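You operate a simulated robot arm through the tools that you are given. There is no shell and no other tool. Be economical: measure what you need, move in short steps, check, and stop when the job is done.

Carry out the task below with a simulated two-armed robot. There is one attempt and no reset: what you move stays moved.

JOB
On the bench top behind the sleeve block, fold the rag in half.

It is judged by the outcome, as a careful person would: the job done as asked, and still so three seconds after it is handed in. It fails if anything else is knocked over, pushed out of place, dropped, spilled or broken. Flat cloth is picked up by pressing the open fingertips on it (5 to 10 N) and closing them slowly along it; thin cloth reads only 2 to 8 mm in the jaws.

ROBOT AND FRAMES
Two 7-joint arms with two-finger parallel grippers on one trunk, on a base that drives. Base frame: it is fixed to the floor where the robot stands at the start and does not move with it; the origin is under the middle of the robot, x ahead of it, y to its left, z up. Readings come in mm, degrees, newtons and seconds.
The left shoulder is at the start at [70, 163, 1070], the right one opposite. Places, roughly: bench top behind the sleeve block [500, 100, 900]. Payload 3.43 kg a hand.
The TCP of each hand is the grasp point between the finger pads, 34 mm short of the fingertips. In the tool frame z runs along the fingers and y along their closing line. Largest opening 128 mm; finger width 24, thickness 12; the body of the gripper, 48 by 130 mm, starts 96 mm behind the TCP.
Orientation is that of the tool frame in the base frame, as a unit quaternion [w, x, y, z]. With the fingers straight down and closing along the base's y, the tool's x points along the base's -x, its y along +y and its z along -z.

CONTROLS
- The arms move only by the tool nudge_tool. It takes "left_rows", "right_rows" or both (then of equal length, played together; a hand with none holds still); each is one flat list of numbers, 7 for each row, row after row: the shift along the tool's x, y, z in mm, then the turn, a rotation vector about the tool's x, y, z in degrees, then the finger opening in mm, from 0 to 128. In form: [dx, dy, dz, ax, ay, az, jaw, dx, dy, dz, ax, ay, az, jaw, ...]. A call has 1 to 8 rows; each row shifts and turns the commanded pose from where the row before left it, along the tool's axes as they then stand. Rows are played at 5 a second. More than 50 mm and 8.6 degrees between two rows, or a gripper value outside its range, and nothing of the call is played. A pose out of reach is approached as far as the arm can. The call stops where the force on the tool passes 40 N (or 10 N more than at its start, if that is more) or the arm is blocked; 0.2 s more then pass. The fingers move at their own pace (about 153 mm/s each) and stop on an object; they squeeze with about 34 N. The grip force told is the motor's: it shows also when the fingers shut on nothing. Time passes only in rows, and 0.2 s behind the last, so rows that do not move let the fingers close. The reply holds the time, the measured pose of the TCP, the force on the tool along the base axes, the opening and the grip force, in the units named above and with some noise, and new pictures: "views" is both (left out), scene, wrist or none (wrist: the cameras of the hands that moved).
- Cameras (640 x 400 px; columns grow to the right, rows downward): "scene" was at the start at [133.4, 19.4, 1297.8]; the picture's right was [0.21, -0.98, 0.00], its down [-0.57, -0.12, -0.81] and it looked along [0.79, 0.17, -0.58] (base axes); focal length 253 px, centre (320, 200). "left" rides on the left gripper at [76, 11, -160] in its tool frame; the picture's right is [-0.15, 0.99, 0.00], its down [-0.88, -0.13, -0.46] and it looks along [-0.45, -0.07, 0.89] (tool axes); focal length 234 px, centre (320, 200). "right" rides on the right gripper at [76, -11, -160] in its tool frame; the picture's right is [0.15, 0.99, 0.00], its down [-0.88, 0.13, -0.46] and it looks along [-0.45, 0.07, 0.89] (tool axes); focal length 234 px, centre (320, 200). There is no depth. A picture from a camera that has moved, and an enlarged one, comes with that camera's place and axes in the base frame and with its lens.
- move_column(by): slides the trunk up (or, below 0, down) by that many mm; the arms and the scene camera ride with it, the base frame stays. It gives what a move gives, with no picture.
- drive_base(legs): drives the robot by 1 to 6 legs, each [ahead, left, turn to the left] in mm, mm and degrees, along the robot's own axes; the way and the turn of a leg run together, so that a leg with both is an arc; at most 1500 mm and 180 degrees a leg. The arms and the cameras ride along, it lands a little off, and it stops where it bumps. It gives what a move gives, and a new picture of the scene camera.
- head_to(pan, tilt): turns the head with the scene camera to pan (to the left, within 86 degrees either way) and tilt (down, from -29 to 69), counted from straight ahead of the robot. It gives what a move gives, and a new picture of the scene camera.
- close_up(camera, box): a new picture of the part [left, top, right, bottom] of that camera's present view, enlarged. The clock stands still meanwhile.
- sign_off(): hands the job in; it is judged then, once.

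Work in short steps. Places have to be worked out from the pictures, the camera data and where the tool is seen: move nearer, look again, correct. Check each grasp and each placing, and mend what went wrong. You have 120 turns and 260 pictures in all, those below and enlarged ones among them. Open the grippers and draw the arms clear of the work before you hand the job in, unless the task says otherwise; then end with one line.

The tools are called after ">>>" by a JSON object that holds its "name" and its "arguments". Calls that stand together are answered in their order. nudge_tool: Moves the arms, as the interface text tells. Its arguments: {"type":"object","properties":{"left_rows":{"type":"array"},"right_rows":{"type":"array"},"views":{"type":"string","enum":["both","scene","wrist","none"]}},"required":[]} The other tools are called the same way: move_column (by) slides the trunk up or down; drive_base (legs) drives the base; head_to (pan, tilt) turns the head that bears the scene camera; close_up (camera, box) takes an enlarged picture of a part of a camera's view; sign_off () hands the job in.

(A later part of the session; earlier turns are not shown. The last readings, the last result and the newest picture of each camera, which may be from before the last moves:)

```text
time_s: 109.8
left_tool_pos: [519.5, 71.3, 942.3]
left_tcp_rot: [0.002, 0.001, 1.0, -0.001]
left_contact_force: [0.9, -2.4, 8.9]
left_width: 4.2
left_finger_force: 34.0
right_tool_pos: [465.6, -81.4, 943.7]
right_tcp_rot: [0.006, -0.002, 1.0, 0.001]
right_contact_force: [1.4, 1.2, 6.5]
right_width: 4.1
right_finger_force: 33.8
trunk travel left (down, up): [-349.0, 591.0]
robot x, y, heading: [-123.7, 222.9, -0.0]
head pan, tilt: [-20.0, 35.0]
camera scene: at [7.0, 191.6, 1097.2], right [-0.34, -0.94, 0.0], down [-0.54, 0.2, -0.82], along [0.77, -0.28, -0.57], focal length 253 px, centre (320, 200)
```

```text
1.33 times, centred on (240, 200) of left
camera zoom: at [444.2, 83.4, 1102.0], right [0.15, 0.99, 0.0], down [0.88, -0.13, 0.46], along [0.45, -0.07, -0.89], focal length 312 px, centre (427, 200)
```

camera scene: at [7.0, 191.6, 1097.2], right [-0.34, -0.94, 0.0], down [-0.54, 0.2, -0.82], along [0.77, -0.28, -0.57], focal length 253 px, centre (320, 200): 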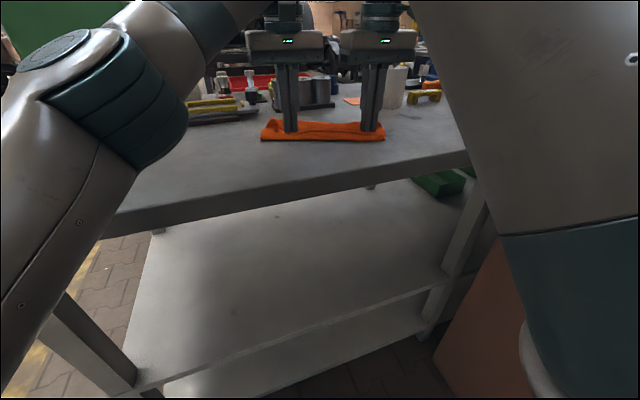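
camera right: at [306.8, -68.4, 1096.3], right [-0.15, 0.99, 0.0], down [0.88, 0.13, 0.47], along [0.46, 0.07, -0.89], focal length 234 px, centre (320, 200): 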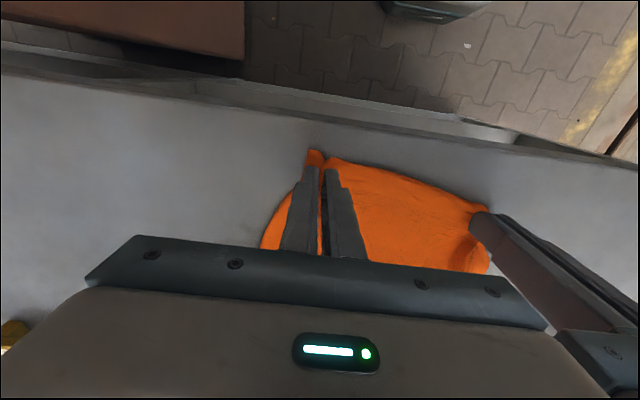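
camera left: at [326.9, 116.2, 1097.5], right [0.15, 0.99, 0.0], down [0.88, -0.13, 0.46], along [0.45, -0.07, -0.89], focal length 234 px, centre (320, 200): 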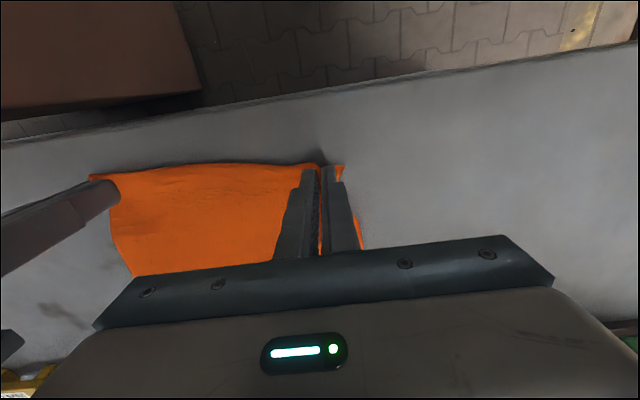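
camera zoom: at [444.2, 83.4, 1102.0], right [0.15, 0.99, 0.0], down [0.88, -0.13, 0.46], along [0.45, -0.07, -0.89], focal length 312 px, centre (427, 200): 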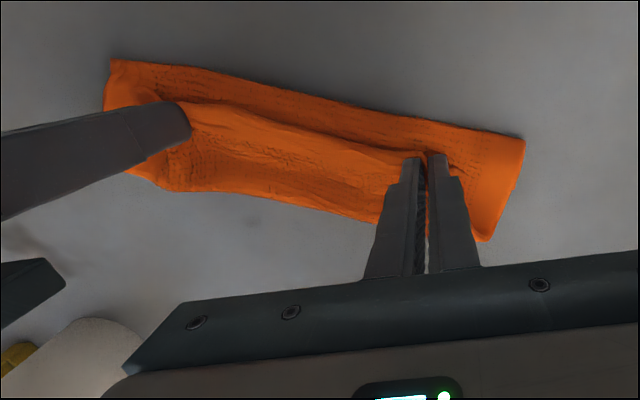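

Everything is back, clear of the fixtures. I release both grips slowly, lift with the trunk and look.

>>> {"name": "nudge_tool", "arguments": {"left_rows": [0, 0, 0, 0, 0, 0, 8, 0, 0, 0, 0, 0, 0, 14, 0, 0, 0, 0, 0, 0, 20, 0, 0, 0, 0, 0, 0, 26], "right_rows": [0, 0, 0, 0, 0, 0, 8, 0, 0, 0, 0, 0, 0, 14, 0, 0, 0, 0, 0, 0, 20, 0, 0, 0, 0, 0, 0, 26], "views": "none"}}

>>> {"name": "move_column", "arguments": {"by": 90}}

>>> {"name": "close_up", "arguments": {"camera": "left", "box": [0, 50, 480, 350]}}

>>> {"name": "close_up", "arguments": {"camera": "right", "box": [160, 50, 640, 350]}}

>>> {"name": "close_up", "arguments": {"camera": "scene", "box": [220, 80, 440, 220]}}

```text
time_s: 110.8
left_tool_pos: [522.3, 71.0, 942.3]
left_tcp_rot: [0.002, 0.001, 1.0, -0.001]
left_contact_force: [1.0, 0.9, 8.9]
left_width: 22.1
left_finger_force: 0.1
right_tool_pos: [464.5, -82.6, 943.1]
right_tcp_rot: [0.006, -0.001, 1.0, 0.001]
right_contact_force: [0.3, -1.5, 6.2]
right_width: 23.1
right_finger_force: 0.0
trunk travel left (down, up): [-349.0, 591.0]
robot x, y, heading: [-120.0, 218.5, 0.1]
head pan, tilt: [-20.0, 35.0]
```

```text
time_s: 112.0
left_tool_pos: [523.0, 70.0, 1031.6]
left_tcp_rot: [0.001, 0.001, 1.0, -0.001]
left_contact_force: [0.4, 0.0, -0.2]
left_width: 26.1
left_finger_force: 0.0
right_tool_pos: [467.2, -83.5, 1032.5]
right_tcp_rot: [0.005, -0.001, 1.0, 0.001]
right_contact_force: [0.9, 0.9, 0.9]
right_width: 26.1
right_finger_force: 0.0
trunk travel left (down, up): [-439.0, 501.0]
robot x, y, heading: [-123.7, 220.4, -0.2]
head pan, tilt: [-20.0, 35.0]
```

```text
1.33 times, centred on (240, 200) of left
camera zoom: at [446.1, 83.0, 1190.7], right [0.15, 0.99, 0.0], down [0.88, -0.13, 0.46], along [0.45, -0.07, -0.89], focal length 312 px, centre (427, 200)
```

zoom: 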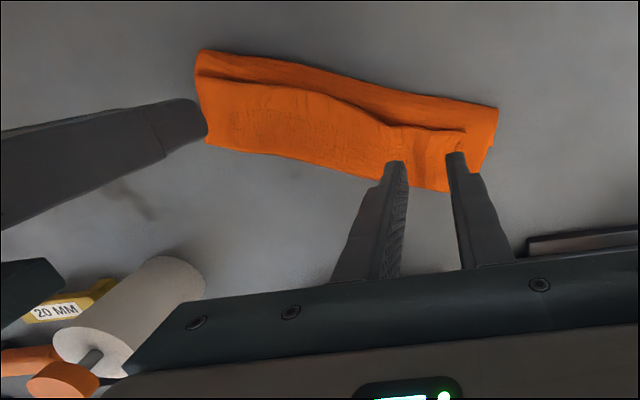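

```text
1.33 times, centred on (400, 200) of right
camera zoom: at [390.0, -93.9, 1191.0], right [-0.15, 0.99, 0.0], down [0.88, 0.13, 0.47], along [0.46, 0.07, -0.89], focal length 312 px, centre (213, 200)
```

zoom: 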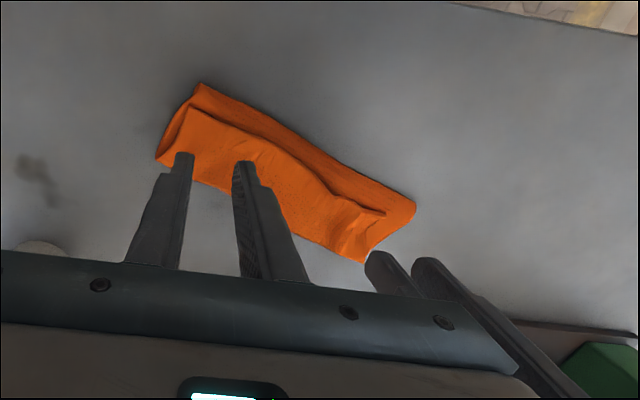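

```text
2.86 times, centred on (330, 150) of scene
camera zoom: at [9.0, 191.2, 1186.9], right [-0.34, -0.94, 0.0], down [-0.54, 0.2, -0.82], along [0.77, -0.28, -0.57], focal length 724 px, centre (291, 343)
```

zoom: 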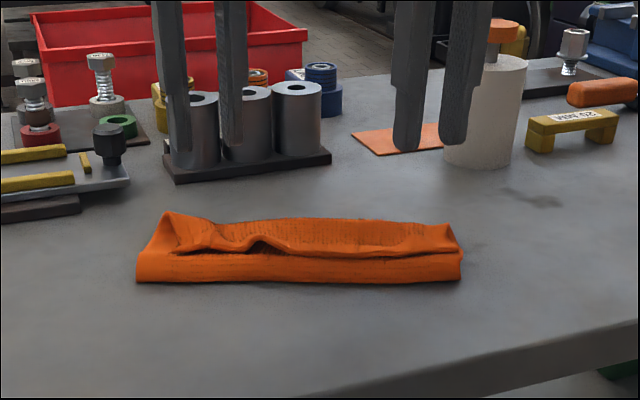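

I see what happened. The pinch leaves the body exiting forward, so carrying the edge forward made a Z-fold. The edge now faces me on top, so the right approach is the reverse: regrasp it, lift the rag until it hangs free, lay the lower half forward, then lay the top half back toward me. The hands are already above that edge, so I lower again.

>>> {"name": "nudge_tool", "arguments": {"left_rows": [0, 0, 0, 0, 0, 0, 32, 0, 0, 0, 0, 0, 0, 32], "right_rows": [0, 0, 0, 0, 0, 0, 32, 0, 0, 0, 0, 0, 0, 32], "views": "none"}}

>>> {"name": "move_column", "arguments": {"by": -84}}

>>> {"name": "close_up", "arguments": {"camera": "left", "box": [160, 100, 480, 300]}}

>>> {"name": "close_up", "arguments": {"camera": "right", "box": [160, 100, 480, 300]}}

```text
time_s: 112.6
left_tool_pos: [521.1, 69.8, 1030.9]
left_tcp_rot: [0.002, 0.0, 1.0, 0.0]
left_contact_force: [0.6, 0.5, -0.4]
left_width: 32.0
left_finger_force: 0.1
right_tool_pos: [466.6, -81.6, 1032.2]
right_tcp_rot: [0.005, 0.0, 1.0, 0.001]
right_contact_force: [-0.6, -0.4, 0.2]
right_width: 31.6
right_finger_force: 0.0
trunk travel left (down, up): [-439.0, 501.0]
robot x, y, heading: [-118.5, 216.8, 0.0]
head pan, tilt: [-20.0, 35.0]
```

```text
time_s: 113.8
left_tool_pos: [521.7, 70.5, 948.2]
left_tcp_rot: [0.002, 0.001, 1.0, -0.001]
left_contact_force: [0.1, -0.2, 1.2]
left_width: 31.9
left_finger_force: 0.1
right_tool_pos: [466.2, -81.0, 950.0]
right_tcp_rot: [0.006, -0.001, 1.0, 0.001]
right_contact_force: [-0.6, -0.5, 0.5]
right_width: 32.2
right_finger_force: 0.0
trunk travel left (down, up): [-355.0, 585.0]
robot x, y, heading: [-123.2, 221.4, 0.1]
head pan, tilt: [-20.0, 35.0]
```

```text
2.00 times, centred on (320, 200) of left
camera zoom: at [445.4, 83.2, 1107.4], right [0.15, 0.99, 0.0], down [0.88, -0.13, 0.46], along [0.45, -0.07, -0.89], focal length 468 px, centre (320, 200)
```

zoom: 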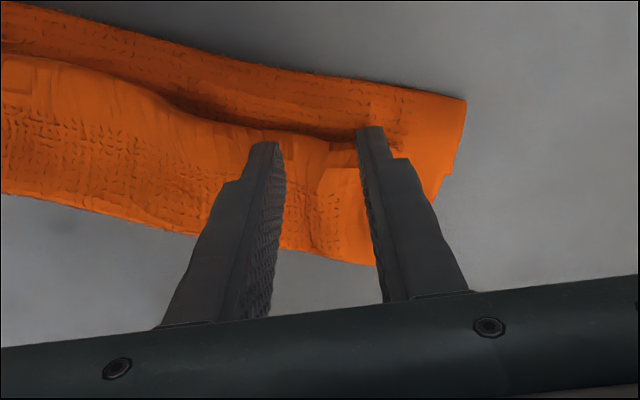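

```text
2.00 times, centred on (320, 200) of right
camera zoom: at [389.2, -93.7, 1107.8], right [-0.15, 0.99, 0.0], down [0.88, 0.13, 0.47], along [0.46, 0.07, -0.88], focal length 468 px, centre (320, 200)
```

zoom: 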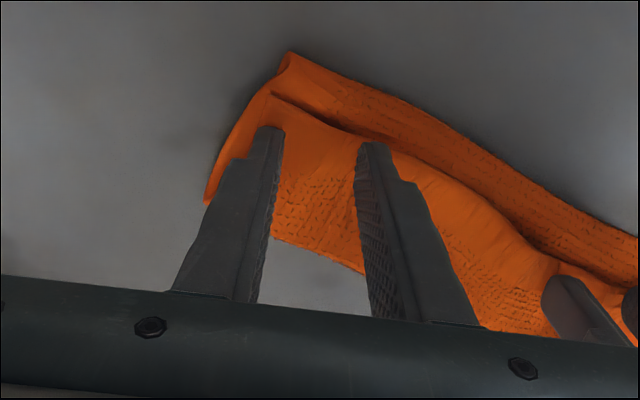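

Both tips sit on the top layer just inside the edge. I lower into light contact.

>>> {"name": "move_column", "arguments": {"by": -4}}

>>> {"name": "move_column", "arguments": {"by": -1.5}}

```text
time_s: 114.3
left_tool_pos: [522.2, 71.0, 944.2]
left_tcp_rot: [0.002, 0.001, 1.0, -0.001]
left_contact_force: [1.7, -0.7, 3.7]
left_width: 32.1
left_finger_force: 0.1
right_tool_pos: [466.7, -81.9, 944.6]
right_tcp_rot: [0.006, -0.001, 1.0, 0.001]
right_contact_force: [0.8, 1.1, 2.5]
right_width: 31.9
right_finger_force: 0.1
trunk travel left (down, up): [-351.0, 589.0]
robot x, y, heading: [-121.5, 219.8, 0.1]
head pan, tilt: [-20.0, 35.0]
```

```text
time_s: 114.8
left_tool_pos: [521.8, 71.8, 943.5]
left_tcp_rot: [0.003, 0.001, 1.0, -0.001]
left_contact_force: [1.0, -1.1, 7.4]
left_width: 32.1
left_finger_force: 0.1
right_tool_pos: [466.0, -82.7, 943.4]
right_tcp_rot: [0.005, 0.0, 1.0, 0.001]
right_contact_force: [1.2, 1.0, 5.7]
right_width: 31.8
right_finger_force: 0.1
trunk travel left (down, up): [-349.0, 591.0]
robot x, y, heading: [-122.7, 224.2, 0.1]
head pan, tilt: [-20.0, 35.0]
```

The force is 6–7 N on each hand. I close both slowly.

>>> {"name": "nudge_tool", "arguments": {"left_rows": [0, 0, 0, 0, 0, 0, 28, 0, 0, 0, 0, 0, 0, 24, 0, 0, 0, 0, 0, 0, 20, 0, 0, 0, 0, 0, 0, 16, 0, 0, 0, 0, 0, 0, 13, 0, 0, 0, 0, 0, 0, 10, 0, 0, 0, 0, 0, 0, 8, 0, 0, 0, 0, 0, 0, 6], "right_rows": [0, 0, 0, 0, 0, 0, 28, 0, 0, 0, 0, 0, 0, 24, 0, 0, 0, 0, 0, 0, 20, 0, 0, 0, 0, 0, 0, 16, 0, 0, 0, 0, 0, 0, 13, 0, 0, 0, 0, 0, 0, 10, 0, 0, 0, 0, 0, 0, 8, 0, 0, 0, 0, 0, 0, 6], "views": "none"}}

>>> {"name": "nudge_tool", "arguments": {"left_rows": [0, 0, 0, 0, 0, 0, 4, 0, 0, 0, 0, 0, 0, 2, 0, 0, 0, 0, 0, 0, 0, 0, 0, 0, 0, 0, 0, 0, 0, 0, 0, 0, 0, 0, 0], "right_rows": [0, 0, 0, 0, 0, 0, 4, 0, 0, 0, 0, 0, 0, 2, 0, 0, 0, 0, 0, 0, 0, 0, 0, 0, 0, 0, 0, 0, 0, 0, 0, 0, 0, 0, 0], "views": "none"}}

>>> {"name": "move_column", "arguments": {"by": 80}}

>>> {"name": "close_up", "arguments": {"camera": "scene", "box": [180, 60, 460, 240]}}

```text
time_s: 116.6
left_tool_pos: [521.3, 71.9, 943.5]
left_tcp_rot: [0.001, 0.001, 1.0, -0.001]
left_contact_force: [0.1, 0.3, 7.0]
left_width: 7.4
left_finger_force: 0.6
right_tool_pos: [465.5, -81.5, 944.0]
right_tcp_rot: [0.006, 0.0, 1.0, 0.001]
right_contact_force: [-0.2, 0.1, 4.7]
right_width: 7.2
right_finger_force: 0.7
trunk travel left (down, up): [-349.0, 591.0]
robot x, y, heading: [-122.4, 220.4, -0.3]
head pan, tilt: [-20.0, 35.0]
```

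```text
time_s: 117.8
left_tool_pos: [520.8, 70.8, 943.7]
left_tcp_rot: [0.002, 0.0, 1.0, -0.001]
left_contact_force: [0.2, -1.1, 7.9]
left_width: 4.1
left_finger_force: 34.2
right_tool_pos: [466.3, -82.6, 942.2]
right_tcp_rot: [0.007, -0.001, 1.0, 0.001]
right_contact_force: [0.2, 0.2, 4.4]
right_width: 4.3
right_finger_force: 33.9
trunk travel left (down, up): [-349.0, 591.0]
robot x, y, heading: [-119.2, 222.5, -0.1]
head pan, tilt: [-20.0, 35.0]
```

```text
time_s: 119.0
left_tool_pos: [522.1, 71.4, 1020.5]
left_tcp_rot: [0.001, 0.001, 1.0, -0.001]
left_contact_force: [-0.2, -0.6, -1.1]
left_width: 4.0
left_finger_force: 33.6
right_tool_pos: [466.3, -82.4, 1022.5]
right_tcp_rot: [0.005, -0.001, 1.0, 0.001]
right_contact_force: [0.1, 0.6, 0.4]
right_width: 3.8
right_finger_force: 34.2
trunk travel left (down, up): [-429.0, 511.0]
robot x, y, heading: [-121.8, 218.5, -0.3]
head pan, tilt: [-20.0, 35.0]
```

```text
2.22 times, centred on (320, 150) of scene
camera zoom: at [9.0, 191.2, 1177.4], right [-0.34, -0.94, 0.0], down [-0.54, 0.2, -0.82], along [0.77, -0.28, -0.57], focal length 563 px, centre (320, 311)
```

zoom: 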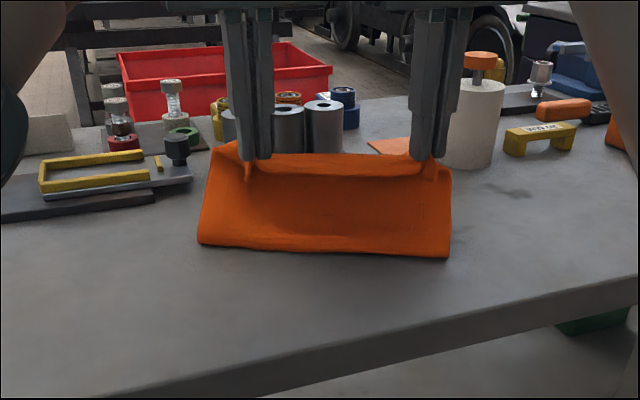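

Both hands caught again at about 4 mm, and the rag hangs cleanly. I lift until it hangs free of the table.

>>> {"name": "move_column", "arguments": {"by": 130}}

>>> {"name": "head_to", "arguments": {"pan": -15, "tilt": 40}}

```text
time_s: 120.6
left_tool_pos: [522.3, 70.3, 1151.7]
left_tcp_rot: [0.001, 0.001, 1.0, 0.0]
left_contact_force: [-0.8, -0.4, -1.1]
left_width: 4.1
left_finger_force: 34.2
right_tool_pos: [466.9, -82.6, 1152.4]
right_tcp_rot: [0.005, -0.001, 1.0, 0.001]
right_contact_force: [0.6, -0.2, -0.6]
right_width: 4.1
right_finger_force: 34.0
trunk travel left (down, up): [-559.0, 381.0]
robot x, y, heading: [-120.3, 221.3, -0.3]
head pan, tilt: [-20.0, 35.0]
```

```text
time_s: 121.2
left_tool_pos: [522.9, 70.0, 1151.4]
left_tcp_rot: [0.002, 0.0, 1.0, -0.001]
left_contact_force: [-0.4, -1.1, 0.5]
left_width: 3.9
left_finger_force: 33.8
right_tool_pos: [465.8, -82.1, 1153.0]
right_tcp_rot: [0.005, -0.002, 1.0, 0.001]
right_contact_force: [-0.3, 1.2, -0.5]
right_width: 4.1
right_finger_force: 34.2
trunk travel left (down, up): [-559.0, 381.0]
robot x, y, heading: [-122.2, 219.4, 0.0]
head pan, tilt: [-15.0, 40.0]
camera scene: at [8.1, 199.3, 1299.9], right [-0.26, -0.97, 0.0], down [-0.62, 0.17, -0.77], along [0.74, -0.2, -0.64], focal length 253 px, centre (320, 200)
```

scene: 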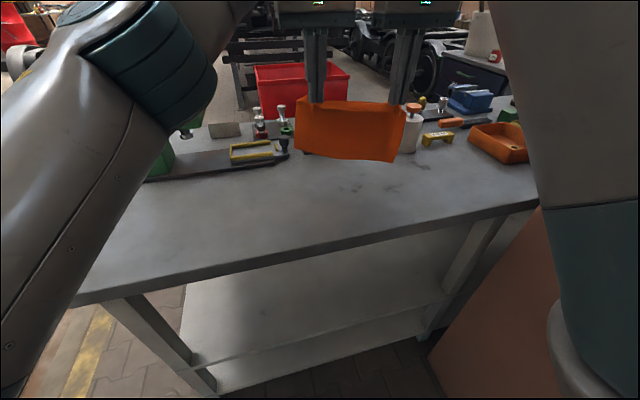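

It hangs free. I square the edge by bringing the left hand level with the right, and back up 30 mm.

>>> {"name": "nudge_tool", "arguments": {"left_rows": [14, 3, 0, 0, 0, 0, 0, 14, 3, 0, 0, 0, 0, 0, 14, 3, 0, 0, 0, 0, 0, 13, 2, 0, 0, 0, 0, 0], "views": "none"}}

>>> {"name": "drive_base", "arguments": {"legs": [[-25, 0, 0]]}}

>>> {"name": "close_up", "arguments": {"camera": "scene", "box": [240, 60, 480, 210]}}

```text
time_s: 122.2
left_tool_pos: [465.8, 81.7, 1151.2]
left_tcp_rot: [0.001, 0.001, 1.0, 0.0]
left_contact_force: [-0.1, -0.9, 0.0]
left_width: 4.2
left_finger_force: 33.8
right_tool_pos: [465.7, -81.8, 1154.2]
right_tcp_rot: [0.005, 0.0, 1.0, 0.001]
right_contact_force: [-0.2, 1.6, 0.1]
right_width: 4.1
right_finger_force: 33.8
trunk travel left (down, up): [-559.0, 381.0]
robot x, y, heading: [-121.0, 219.9, 0.1]
head pan, tilt: [-15.0, 40.0]
```

```text
time_s: 123.1
left_tool_pos: [445.8, 81.2, 1149.0]
left_tcp_rot: [0.001, 0.001, 1.0, -0.001]
left_contact_force: [0.4, -0.9, 0.2]
left_width: 3.9
left_finger_force: 34.1
right_tool_pos: [445.0, -82.0, 1151.0]
right_tcp_rot: [0.005, -0.001, 1.0, 0.002]
right_contact_force: [0.6, 0.1, 0.9]
right_width: 4.1
right_finger_force: 33.6
trunk travel left (down, up): [-559.0, 381.0]
robot x, y, heading: [-146.7, 218.0, -0.1]
head pan, tilt: [-15.0, 40.0]
camera scene: at [-13.3, 199.3, 1299.4], right [-0.26, -0.97, 0.0], down [-0.62, 0.17, -0.76], along [0.74, -0.2, -0.64], focal length 253 px, centre (320, 200)
```

scene: 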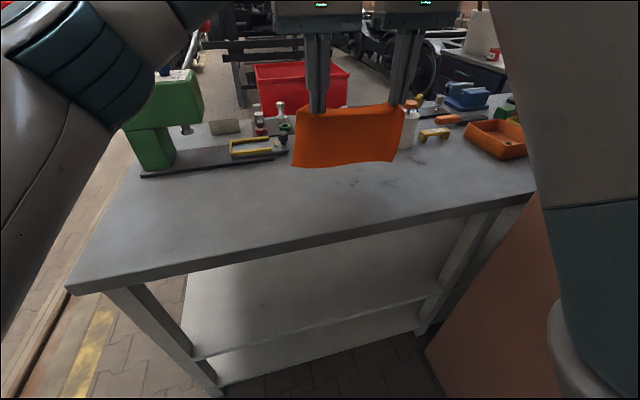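

```text
2.67 times, centred on (360, 135) of scene
camera zoom: at [-13.3, 199.3, 1299.4], right [-0.26, -0.97, 0.0], down [-0.62, 0.17, -0.76], along [0.74, -0.2, -0.64], focal length 675 px, centre (213, 373)
```

zoom: 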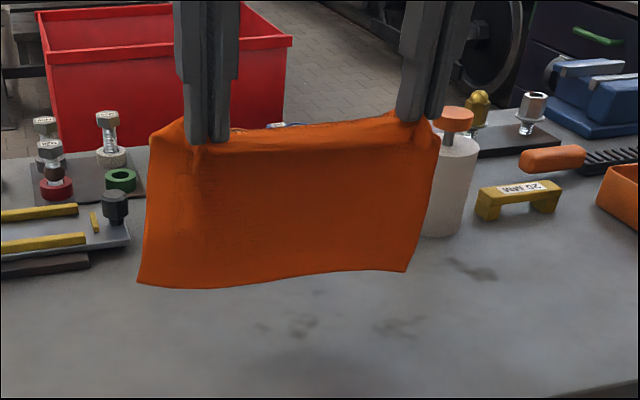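

The hanging panel looks only about 110 mm tall, so the rag may already be doubled over the grips. I check from the hand cameras.

>>> {"name": "close_up", "arguments": {"camera": "left", "box": [0, 50, 480, 350]}}

>>> {"name": "close_up", "arguments": {"camera": "right", "box": [160, 50, 640, 350]}}

>>> {"name": "close_up", "arguments": {"camera": "scene", "box": [270, 80, 430, 180]}}

```text
1.33 times, centred on (240, 200) of left
camera zoom: at [369.5, 93.8, 1309.5], right [0.15, 0.99, 0.0], down [0.88, -0.13, 0.46], along [0.45, -0.07, -0.89], focal length 312 px, centre (427, 200)
```

zoom: 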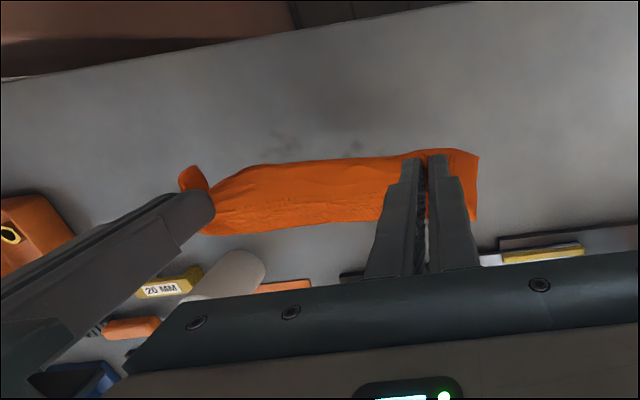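

```text
1.33 times, centred on (400, 200) of right
camera zoom: at [368.5, -93.8, 1310.2], right [-0.15, 0.99, 0.0], down [0.88, 0.13, 0.46], along [0.46, 0.07, -0.89], focal length 312 px, centre (213, 200)
```

zoom: 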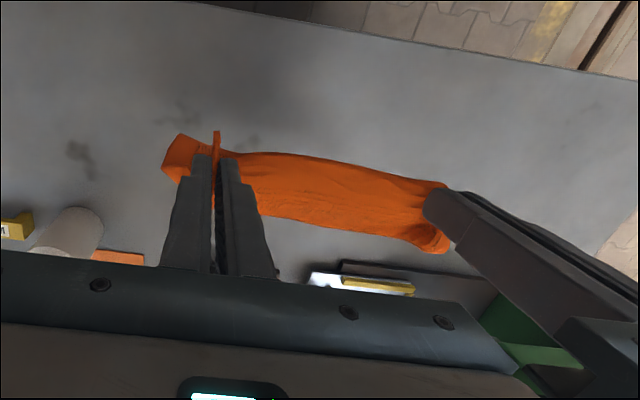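

```text
4.00 times, centred on (350, 130) of scene
camera zoom: at [-13.3, 199.3, 1299.4], right [-0.26, -0.97, 0.0], down [-0.62, 0.17, -0.76], along [0.74, -0.2, -0.64], focal length 1013 px, centre (200, 480)
```

zoom: 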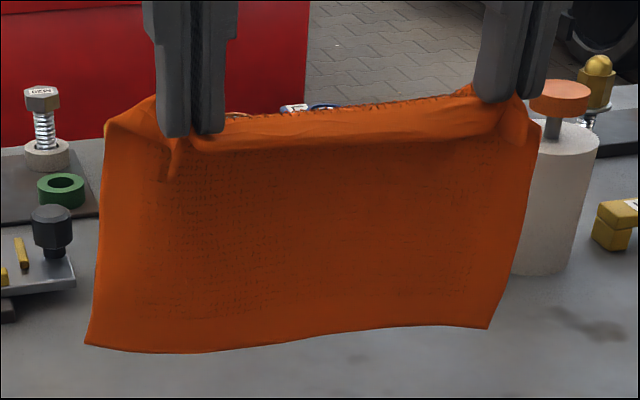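

The rag is one stiff layer. It leaves the pads forward and curves down, with its bottom edge at about (488, z≈983). Lowered straight down, that bottom edge should curl back under toward me, which gives the fold. I lower in stages and watch.

>>> {"name": "move_column", "arguments": {"by": -85}}

>>> {"name": "move_column", "arguments": {"by": -35}}

>>> {"name": "close_up", "arguments": {"camera": "scene", "box": [240, 60, 480, 210]}}

>>> {"name": "close_up", "arguments": {"camera": "left", "box": [0, 50, 480, 350]}}

```text
time_s: 124.3
left_tool_pos: [442.3, 81.7, 1067.4]
left_tcp_rot: [0.002, 0.001, 1.0, -0.001]
left_contact_force: [-1.0, -1.2, 0.7]
left_width: 4.2
left_finger_force: 33.8
right_tool_pos: [441.8, -82.6, 1067.9]
right_tcp_rot: [0.006, -0.001, 1.0, 0.002]
right_contact_force: [-0.6, 1.4, 0.1]
right_width: 4.1
right_finger_force: 34.0
trunk travel left (down, up): [-474.0, 466.0]
robot x, y, heading: [-146.4, 222.2, 0.0]
head pan, tilt: [-15.0, 40.0]
```

```text
time_s: 125.1
left_tool_pos: [441.4, 81.8, 1031.9]
left_tcp_rot: [0.001, 0.001, 1.0, -0.001]
left_contact_force: [0.2, -0.4, 0.3]
left_width: 4.0
left_finger_force: 33.9
right_tool_pos: [443.3, -82.4, 1032.7]
right_tcp_rot: [0.006, -0.001, 1.0, 0.002]
right_contact_force: [-0.9, 0.8, 1.4]
right_width: 4.4
right_finger_force: 33.7
trunk travel left (down, up): [-439.0, 501.0]
robot x, y, heading: [-144.7, 219.1, 0.1]
head pan, tilt: [-15.0, 40.0]
```

```text
2.67 times, centred on (360, 135) of scene
camera zoom: at [-16.8, 199.4, 1180.0], right [-0.26, -0.97, 0.0], down [-0.62, 0.17, -0.77], along [0.74, -0.2, -0.64], focal length 675 px, centre (213, 373)
```

zoom: 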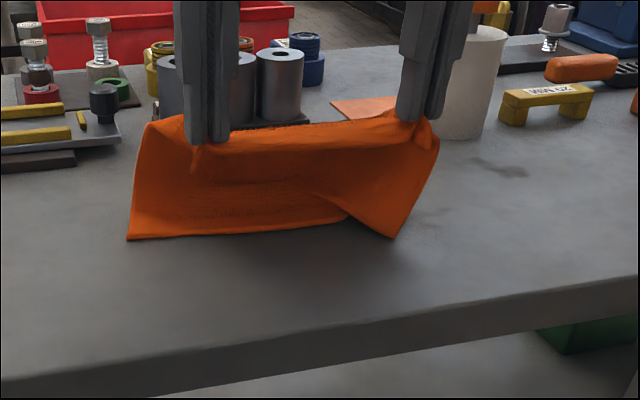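

```text
1.33 times, centred on (240, 200) of left
camera zoom: at [366.0, 94.0, 1191.2], right [0.15, 0.99, 0.0], down [0.88, -0.13, 0.46], along [0.45, -0.07, -0.89], focal length 312 px, centre (427, 200)
```

zoom: 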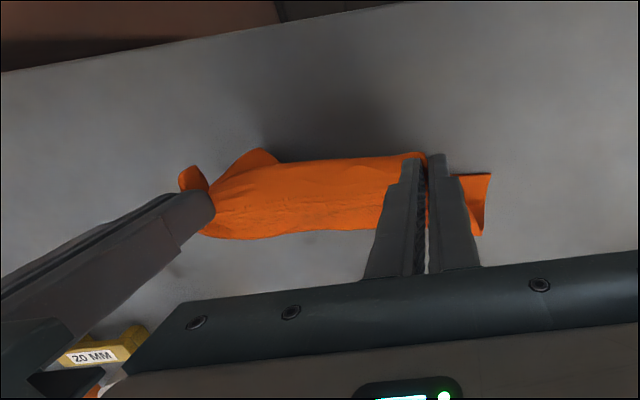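

The right bottom corner has curled under to (438,-83), while the left bottom is still ahead at x≈496. I move the hands forward so the bottom edge lags underneath, then lower a bit.

>>> {"name": "drive_base", "arguments": {"legs": [[45, 0, 0]]}}

>>> {"name": "close_up", "arguments": {"camera": "scene", "box": [240, 60, 480, 210]}}

>>> {"name": "move_column", "arguments": {"by": -20}}

>>> {"name": "close_up", "arguments": {"camera": "scene", "box": [240, 60, 480, 210]}}

```text
time_s: 126.0
left_tool_pos: [488.0, 80.9, 1030.4]
left_tcp_rot: [0.001, 0.001, 1.0, -0.001]
left_contact_force: [1.1, 0.1, -0.9]
left_width: 4.3
left_finger_force: 33.6
right_tool_pos: [485.4, -82.5, 1031.3]
right_tcp_rot: [0.005, -0.001, 1.0, 0.002]
right_contact_force: [0.9, 0.0, -0.8]
right_width: 4.2
right_finger_force: 34.0
trunk travel left (down, up): [-439.0, 501.0]
robot x, y, heading: [-98.3, 222.9, 0.0]
head pan, tilt: [-15.0, 40.0]
camera scene: at [28.9, 199.3, 1179.8], right [-0.26, -0.97, 0.0], down [-0.62, 0.17, -0.77], along [0.74, -0.2, -0.64], focal length 253 px, centre (320, 200)
```

scene: 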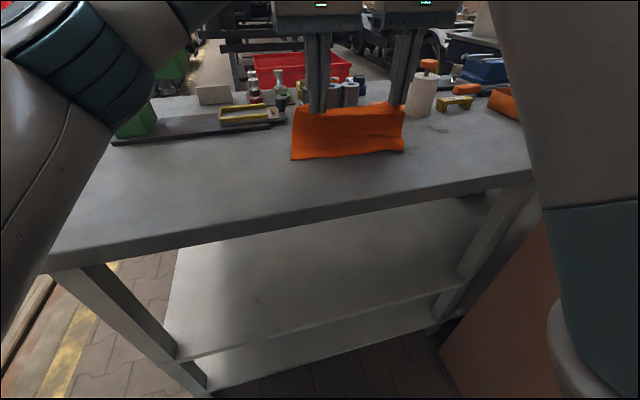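

```text
2.67 times, centred on (360, 135) of scene
camera zoom: at [28.9, 199.3, 1179.8], right [-0.26, -0.97, 0.0], down [-0.62, 0.17, -0.77], along [0.74, -0.2, -0.64], focal length 675 px, centre (213, 373)
```

zoom: 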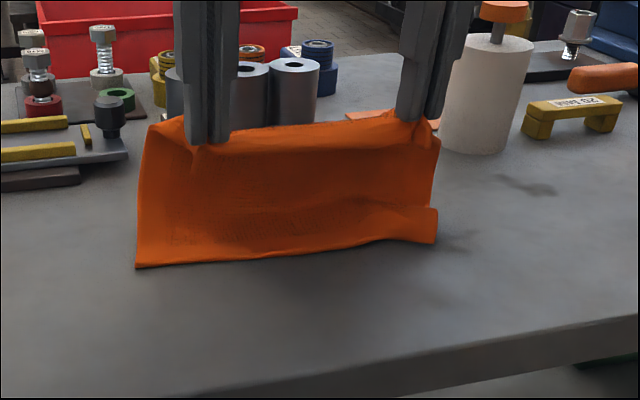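

```text
time_s: 126.6
left_tool_pos: [486.5, 81.3, 1012.3]
left_tcp_rot: [0.001, 0.001, 1.0, -0.001]
left_contact_force: [0.5, -1.0, -1.0]
left_width: 3.8
left_finger_force: 33.6
right_tool_pos: [486.7, -82.0, 1013.2]
right_tcp_rot: [0.005, -0.001, 1.0, 0.002]
right_contact_force: [-0.4, 2.0, -0.2]
right_width: 4.2
right_finger_force: 34.0
trunk travel left (down, up): [-419.0, 521.0]
robot x, y, heading: [-102.0, 218.2, 0.2]
head pan, tilt: [-15.0, 40.0]
```

```text
2.67 times, centred on (360, 135) of scene
camera zoom: at [27.4, 199.4, 1160.0], right [-0.26, -0.97, 0.0], down [-0.62, 0.17, -0.77], along [0.74, -0.2, -0.64], focal length 675 px, centre (213, 373)
```

zoom: 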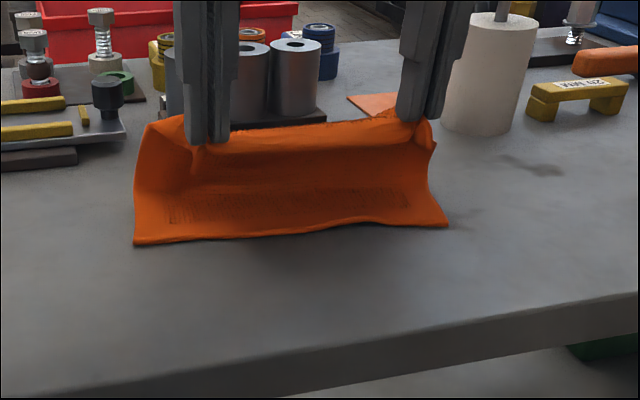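

Now there's a proper C-shape, with the lower layer curling back toward me. Its free edge runs from (495,136) to (458,-116). I skew the top edge to match (left forward 30 mm, base back 10 mm) and lower further.

>>> {"name": "nudge_tool", "arguments": {"left_rows": [-10, -1, 0, 0, 0, 0, 0, -10, -1, 0, 0, 0, 0, 0, -10, -1, 0, 0, 0, 0, 0], "views": "none"}}

>>> {"name": "move_column", "arguments": {"by": -25}}

>>> {"name": "close_up", "arguments": {"camera": "scene", "box": [240, 60, 480, 210]}}

>>> {"name": "close_up", "arguments": {"camera": "left", "box": [0, 50, 480, 350]}}

```text
time_s: 127.4
left_tool_pos: [516.0, 78.6, 1011.4]
left_tcp_rot: [0.001, 0.001, 1.0, -0.001]
left_contact_force: [0.4, -0.6, 0.4]
left_width: 4.2
left_finger_force: 34.1
right_tool_pos: [487.8, -82.4, 1012.9]
right_tcp_rot: [0.005, -0.001, 1.0, 0.002]
right_contact_force: [0.7, 0.4, 0.1]
right_width: 3.9
right_finger_force: 33.9
trunk travel left (down, up): [-419.0, 521.0]
robot x, y, heading: [-99.3, 218.5, 0.1]
head pan, tilt: [-15.0, 40.0]
```

```text
time_s: 128.1
left_tool_pos: [515.3, 77.4, 987.0]
left_tcp_rot: [0.002, 0.001, 1.0, -0.002]
left_contact_force: [0.1, -0.8, 0.3]
left_width: 3.8
left_finger_force: 34.0
right_tool_pos: [485.0, -83.6, 987.7]
right_tcp_rot: [0.004, -0.001, 1.0, 0.001]
right_contact_force: [-0.1, 1.9, 0.3]
right_width: 3.9
right_finger_force: 34.0
trunk travel left (down, up): [-394.0, 546.0]
robot x, y, heading: [-99.5, 220.5, 0.2]
head pan, tilt: [-15.0, 40.0]
```

```text
2.67 times, centred on (360, 135) of scene
camera zoom: at [27.3, 199.5, 1135.0], right [-0.26, -0.97, 0.0], down [-0.62, 0.17, -0.77], along [0.74, -0.2, -0.64], focal length 675 px, centre (213, 373)
```

zoom: 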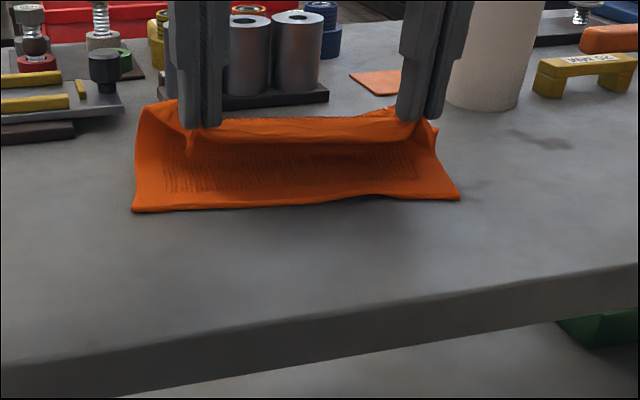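

```text
1.33 times, centred on (240, 200) of left
camera zoom: at [440.2, 91.1, 1146.4], right [0.15, 0.99, 0.0], down [0.88, -0.13, 0.46], along [0.45, -0.07, -0.89], focal length 312 px, centre (427, 200)
```

zoom: 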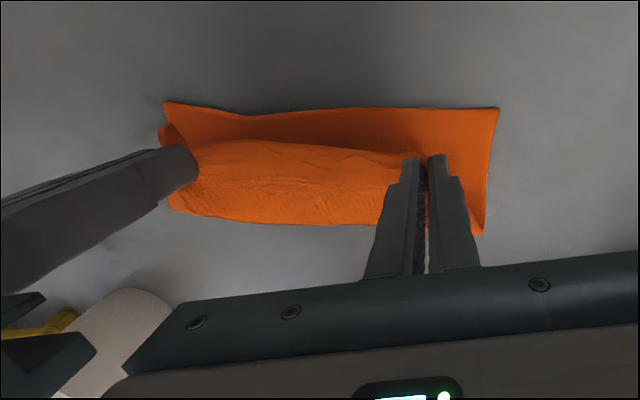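

The bottom edge is now at (494,137)–(451,-112), with the hands at x=515/485. I lower 25 mm more, drive back 14 mm to align the edges, and check.

>>> {"name": "move_column", "arguments": {"by": -22}}

>>> {"name": "drive_base", "arguments": {"legs": [[-14, 0, 0]]}}

>>> {"name": "close_up", "arguments": {"camera": "scene", "box": [240, 60, 480, 210]}}

>>> {"name": "close_up", "arguments": {"camera": "left", "box": [0, 50, 480, 350]}}

```text
time_s: 128.8
left_tool_pos: [516.6, 77.7, 965.7]
left_tcp_rot: [0.001, 0.001, 1.0, -0.001]
left_contact_force: [-0.6, -0.9, 0.7]
left_width: 3.8
left_finger_force: 33.8
right_tool_pos: [486.2, -81.6, 966.7]
right_tcp_rot: [0.006, -0.002, 1.0, 0.002]
right_contact_force: [0.1, 1.3, -0.6]
right_width: 4.2
right_finger_force: 34.0
trunk travel left (down, up): [-372.0, 568.0]
robot x, y, heading: [-98.8, 216.9, 0.1]
head pan, tilt: [-15.0, 40.0]
```

```text
time_s: 129.6
left_tool_pos: [503.3, 78.1, 965.3]
left_tcp_rot: [0.0, 0.001, 1.0, -0.001]
left_contact_force: [0.1, 0.1, 0.8]
left_width: 4.1
left_finger_force: 33.8
right_tool_pos: [472.2, -82.1, 966.8]
right_tcp_rot: [0.006, -0.001, 1.0, 0.002]
right_contact_force: [0.4, -1.1, -0.2]
right_width: 4.3
right_finger_force: 34.3
trunk travel left (down, up): [-372.0, 568.0]
robot x, y, heading: [-116.3, 220.8, 0.1]
head pan, tilt: [-15.0, 40.0]
camera scene: at [14.1, 199.3, 1112.9], right [-0.26, -0.97, 0.0], down [-0.62, 0.17, -0.77], along [0.74, -0.2, -0.64], focal length 253 px, centre (320, 200)
```

scene: 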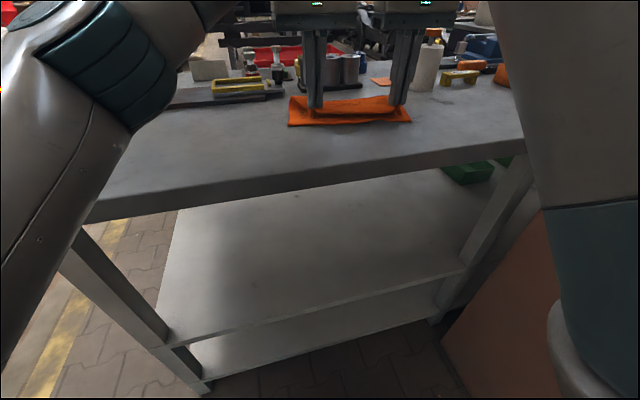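

```text
2.67 times, centred on (360, 135) of scene
camera zoom: at [14.1, 199.3, 1112.9], right [-0.26, -0.97, 0.0], down [-0.62, 0.17, -0.77], along [0.74, -0.2, -0.64], focal length 675 px, centre (213, 373)
```

zoom: 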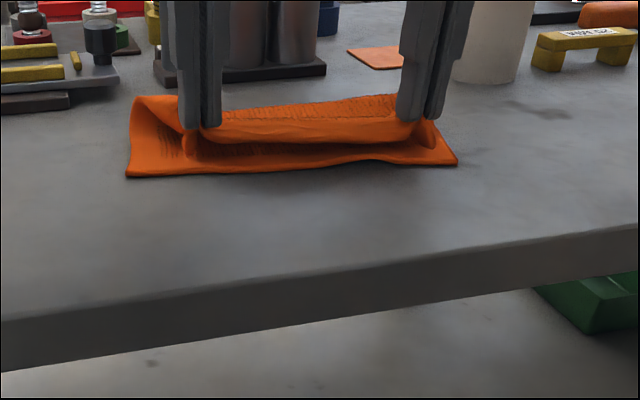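

```text
1.33 times, centred on (240, 200) of left
camera zoom: at [427.1, 91.0, 1124.0], right [0.15, 0.99, 0.0], down [0.88, -0.13, 0.46], along [0.45, -0.07, -0.89], focal length 312 px, centre (427, 200)
```

zoom: 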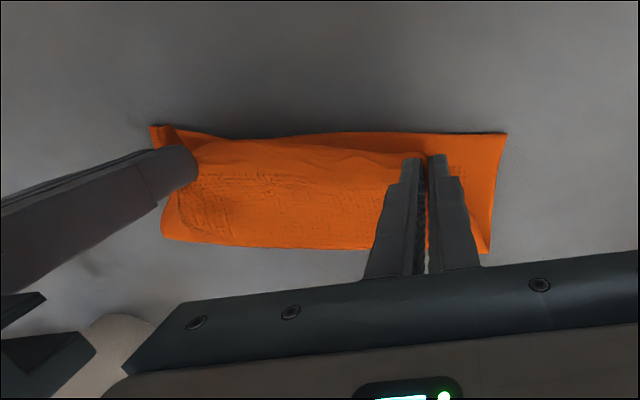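

The bottom edge stayed put, and the top edge now sits almost directly above it, with the bend about 90 mm forward. I lower to contact.

>>> {"name": "move_column", "arguments": {"by": -20}}

>>> {"name": "move_column", "arguments": {"by": -4}}

>>> {"name": "close_up", "arguments": {"camera": "left", "box": [0, 50, 480, 350]}}

>>> {"name": "close_up", "arguments": {"camera": "right", "box": [160, 50, 640, 350]}}

```text
time_s: 130.2
left_tool_pos: [502.9, 78.8, 944.2]
left_tcp_rot: [0.0, 0.001, 1.0, -0.001]
left_contact_force: [0.0, 0.0, 1.9]
left_width: 4.1
left_finger_force: 33.9
right_tool_pos: [473.3, -83.1, 946.4]
right_tcp_rot: [0.005, 0.0, 1.0, 0.002]
right_contact_force: [0.2, 0.7, 0.2]
right_width: 4.2
right_finger_force: 34.4
trunk travel left (down, up): [-352.0, 588.0]
robot x, y, heading: [-115.3, 218.0, -0.1]
head pan, tilt: [-15.0, 40.0]
```

```text
time_s: 130.8
left_tool_pos: [504.0, 79.1, 942.1]
left_tcp_rot: [0.002, 0.001, 1.0, -0.001]
left_contact_force: [-0.6, -1.7, 5.5]
left_width: 4.0
left_finger_force: 34.0
right_tool_pos: [472.5, -82.6, 943.3]
right_tcp_rot: [0.006, 0.0, 1.0, 0.002]
right_contact_force: [0.4, 1.1, 3.7]
right_width: 4.1
right_finger_force: 33.4
trunk travel left (down, up): [-348.0, 592.0]
robot x, y, heading: [-116.6, 221.5, -0.1]
head pan, tilt: [-15.0, 40.0]
```

```text
1.33 times, centred on (240, 200) of left
camera zoom: at [426.7, 91.2, 1100.7], right [0.15, 0.99, 0.0], down [0.88, -0.13, 0.46], along [0.45, -0.07, -0.89], focal length 312 px, centre (427, 200)
```

zoom: 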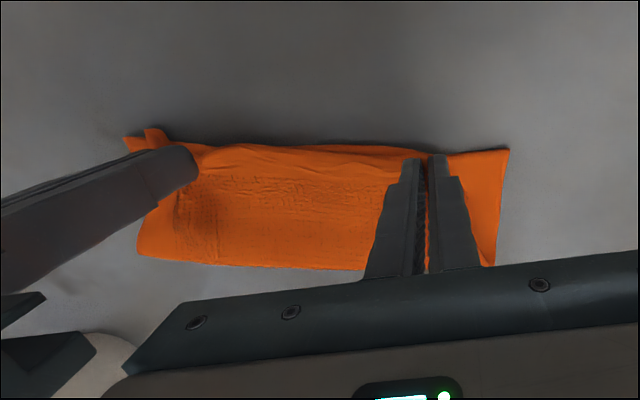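

```text
1.33 times, centred on (400, 200) of right
camera zoom: at [395.5, -93.9, 1101.3], right [-0.15, 0.99, 0.0], down [0.87, 0.13, 0.47], along [0.46, 0.07, -0.88], focal length 312 px, centre (213, 200)
```

zoom: 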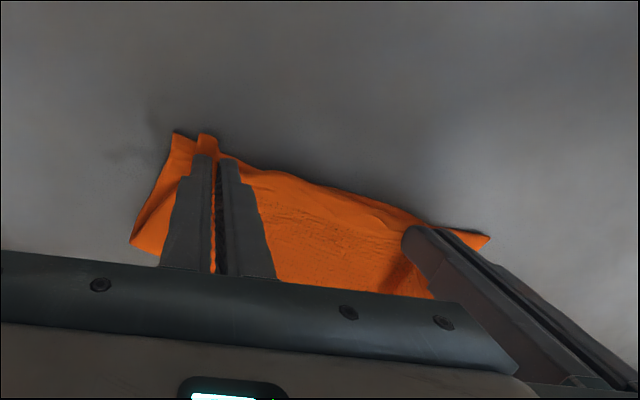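

The edges line up well. I release slowly, letting the opening fingers spread the pleats, then lift away.

>>> {"name": "nudge_tool", "arguments": {"left_rows": [0, 0, 0, 0, 0, 0, 8, 0, 0, 0, 0, 0, 0, 12, 0, 0, 0, 0, 0, 0, 16, 0, 0, 0, 0, 0, 0, 20, 0, 0, 0, 0, 0, 0, 24, 0, 0, 0, 0, 0, 0, 28, 0, 0, 0, 0, 0, 0, 32], "right_rows": [0, 0, 0, 0, 0, 0, 8, 0, 0, 0, 0, 0, 0, 12, 0, 0, 0, 0, 0, 0, 16, 0, 0, 0, 0, 0, 0, 20, 0, 0, 0, 0, 0, 0, 24, 0, 0, 0, 0, 0, 0, 28, 0, 0, 0, 0, 0, 0, 32], "views": "none"}}

>>> {"name": "move_column", "arguments": {"by": 100}}

>>> {"name": "close_up", "arguments": {"camera": "left", "box": [0, 50, 480, 350]}}

>>> {"name": "close_up", "arguments": {"camera": "scene", "box": [240, 60, 480, 210]}}

>>> {"name": "close_up", "arguments": {"camera": "right", "box": [160, 50, 640, 350]}}

```text
time_s: 132.4
left_tool_pos: [503.4, 79.7, 940.5]
left_tcp_rot: [0.001, 0.0, 1.0, -0.001]
left_contact_force: [-0.5, 1.0, 2.7]
left_width: 31.5
left_finger_force: 0.2
right_tool_pos: [472.5, -81.5, 942.0]
right_tcp_rot: [0.006, -0.002, 1.0, 0.002]
right_contact_force: [-0.5, -0.1, 2.6]
right_width: 30.8
right_finger_force: 0.1
trunk travel left (down, up): [-348.0, 592.0]
robot x, y, heading: [-112.8, 224.4, -0.2]
head pan, tilt: [-15.0, 40.0]
```

```text
time_s: 133.7
left_tool_pos: [504.8, 78.6, 1040.6]
left_tcp_rot: [0.001, 0.0, 1.0, -0.001]
left_contact_force: [-0.8, 0.3, -0.1]
left_width: 32.0
left_finger_force: 0.0
right_tool_pos: [473.3, -82.1, 1041.0]
right_tcp_rot: [0.005, 0.0, 1.0, 0.002]
right_contact_force: [0.5, 0.6, -1.2]
right_width: 32.0
right_finger_force: 0.0
trunk travel left (down, up): [-448.0, 492.0]
robot x, y, heading: [-115.2, 221.6, 0.2]
head pan, tilt: [-15.0, 40.0]
```

```text
1.33 times, centred on (240, 200) of left
camera zoom: at [427.6, 90.9, 1199.7], right [0.15, 0.99, 0.0], down [0.88, -0.13, 0.46], along [0.45, -0.07, -0.89], focal length 312 px, centre (427, 200)
```

zoom: 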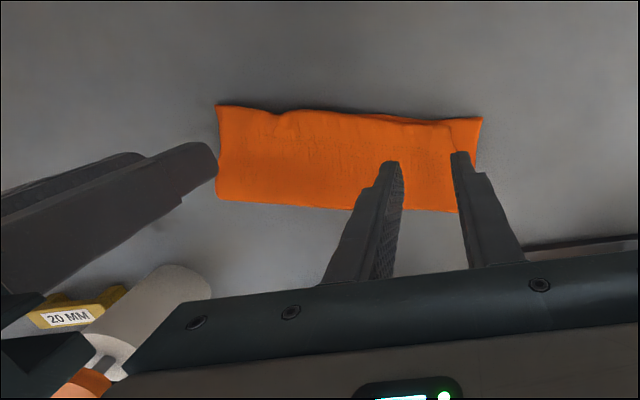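

```text
2.67 times, centred on (360, 135) of scene
camera zoom: at [14.6, 199.3, 1188.8], right [-0.26, -0.97, 0.0], down [-0.62, 0.17, -0.77], along [0.74, -0.2, -0.64], focal length 675 px, centre (213, 373)
```

zoom: 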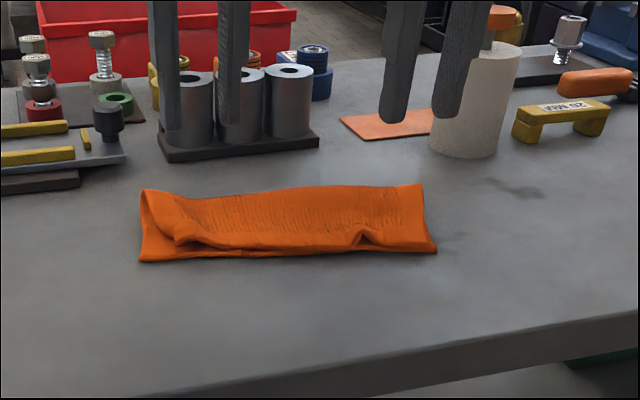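

```text
1.33 times, centred on (400, 200) of right
camera zoom: at [396.3, -94.0, 1200.3], right [-0.15, 0.99, 0.0], down [0.88, 0.13, 0.47], along [0.46, 0.07, -0.89], focal length 312 px, centre (213, 200)
```

zoom: 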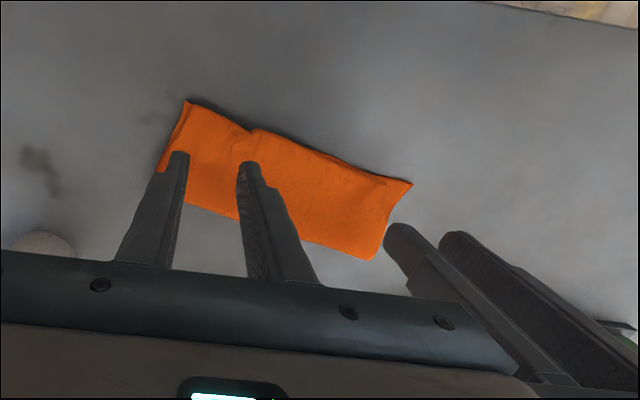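

The fold is good: crease on the far side, free edges together. Only the top layer's left corner is about 25 mm short because of a pleat. I make one gentle correction with the left hand alone: closed fingertips lightly on the top layer near that corner, easing it outward.

>>> {"name": "nudge_tool", "arguments": {"left_rows": [-4, 5, 10, 0, 0, 0, 6, -4, 5, 25, 0, 0, 0, 2, -4, 4, 25, 0, 0, 0, 2, 0, 0, 25, 0, 0, 0, 2, 0, 0, 8, 0, 0, 0, 2], "views": "none"}}

>>> {"name": "nudge_tool", "arguments": {"left_rows": [0, 0, 3, 0, 0, 0, 2, 0, 0, 0, 0, 0, 0, 2], "views": "wrist"}}

```text
time_s: 134.9
left_tool_pos: [515.4, 92.7, 947.3]
left_tcp_rot: [0.0, 0.0, 1.0, -0.001]
left_contact_force: [-0.6, -0.3, 0.1]
left_width: 0.0
left_finger_force: 33.1
right_tool_pos: [472.4, -82.1, 1041.5]
right_tcp_rot: [0.005, -0.001, 1.0, 0.001]
right_contact_force: [0.5, 0.2, 0.3]
right_width: 32.0
right_finger_force: 0.1
trunk travel left (down, up): [-448.0, 492.0]
robot x, y, heading: [-116.1, 221.5, 0.0]
head pan, tilt: [-15.0, 40.0]
```

```text
time_s: 135.5
left_tool_pos: [516.9, 93.2, 945.5]
left_tcp_rot: [0.001, 0.0, 1.0, -0.001]
left_contact_force: [-0.9, -0.5, 1.7]
left_width: 0.0
left_finger_force: 32.7
right_tool_pos: [472.7, -81.6, 1042.0]
right_tcp_rot: [0.005, -0.001, 1.0, 0.001]
right_contact_force: [-0.6, 0.4, -0.5]
right_width: 31.9
right_finger_force: 0.0
trunk travel left (down, up): [-448.0, 492.0]
robot x, y, heading: [-113.8, 222.8, -0.2]
head pan, tilt: [-15.0, 40.0]
camera left: at [439.4, 105.2, 1104.3], right [0.15, 0.99, 0.0], down [0.88, -0.13, 0.46], along [0.45, -0.07, -0.89], focal length 234 px, centre (320, 200)
```

left: 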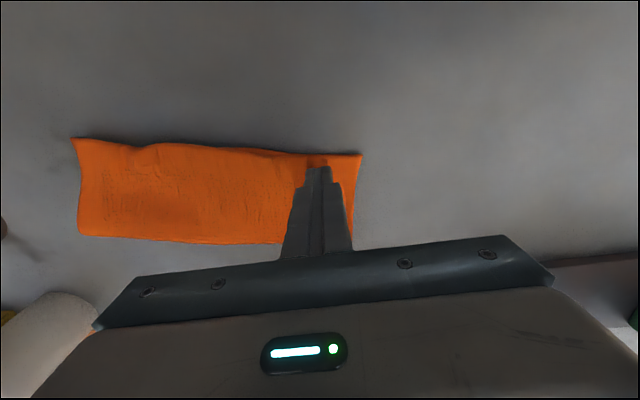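

Light contact of about 2 N. I add 1 mm and ease the layer outward about 20 mm, then lift.

>>> {"name": "nudge_tool", "arguments": {"left_rows": [0, 0, 1.5, 0, 0, 0, 2, 0, 5, 0, 0, 0, 0, 2, 1, 5, 0, 0, 0, 0, 2, 1, 5, 0, 0, 0, 0, 2, 1, 5, 0, 0, 0, 0, 2, 0, 0, 0, 0, 0, 0, 2, 0, 0, -20, 0, 0, 0, 2, 0, 0, -40, 0, 0, 0, 2], "views": "none"}}

>>> {"name": "nudge_tool", "arguments": {"left_rows": [0, 15, -40, 0, 0, 0, 20, 0, 15, -10, 0, 0, 0, 20], "views": "wrist"}}

>>> {"name": "close_up", "arguments": {"camera": "scene", "box": [240, 60, 480, 210]}}

```text
time_s: 137.3
left_tool_pos: [511.2, 111.0, 1003.4]
left_tcp_rot: [0.002, 0.001, 1.0, -0.001]
left_contact_force: [0.0, -0.3, -0.3]
left_width: 0.0
left_finger_force: 33.0
right_tool_pos: [473.0, -82.5, 1042.5]
right_tcp_rot: [0.006, 0.0, 1.0, 0.001]
right_contact_force: [-0.5, 0.2, 0.7]
right_width: 31.8
right_finger_force: 0.1
trunk travel left (down, up): [-448.0, 492.0]
robot x, y, heading: [-116.6, 219.1, -0.2]
head pan, tilt: [-15.0, 40.0]
```

```text
time_s: 137.9
left_tool_pos: [511.4, 141.6, 1052.2]
left_tcp_rot: [0.0, 0.002, 1.0, -0.001]
left_contact_force: [0.0, -0.5, -0.7]
left_width: 20.1
left_finger_force: 0.0
right_tool_pos: [473.1, -81.5, 1040.8]
right_tcp_rot: [0.005, -0.001, 1.0, 0.001]
right_contact_force: [0.7, 0.3, 0.0]
right_width: 32.1
right_finger_force: 0.0
trunk travel left (down, up): [-448.0, 492.0]
robot x, y, heading: [-115.6, 220.7, -0.1]
head pan, tilt: [-15.0, 40.0]
camera left: at [436.6, 154.9, 1212.1], right [0.15, 0.99, 0.0], down [0.88, -0.13, 0.46], along [0.45, -0.07, -0.89], focal length 234 px, centre (320, 200)
```

left: 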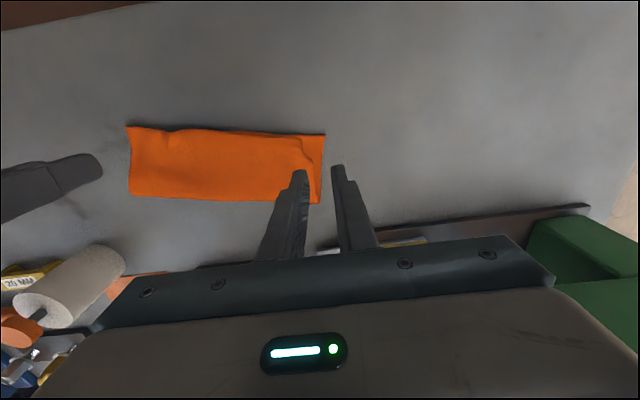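

```text
2.67 times, centred on (360, 135) of scene
camera zoom: at [15.2, 200.0, 1188.8], right [-0.26, -0.97, 0.0], down [-0.62, 0.17, -0.77], along [0.74, -0.2, -0.64], focal length 675 px, centre (213, 373)
```

zoom: 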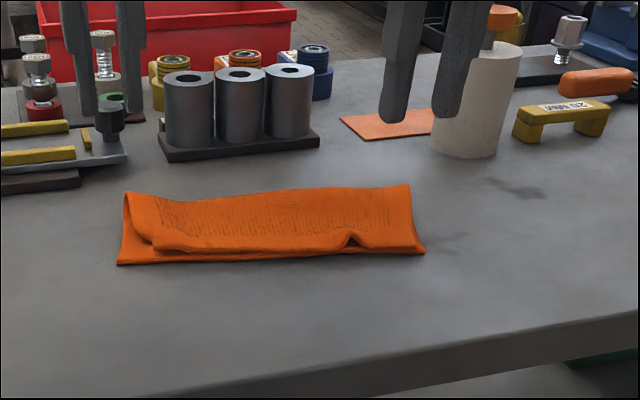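

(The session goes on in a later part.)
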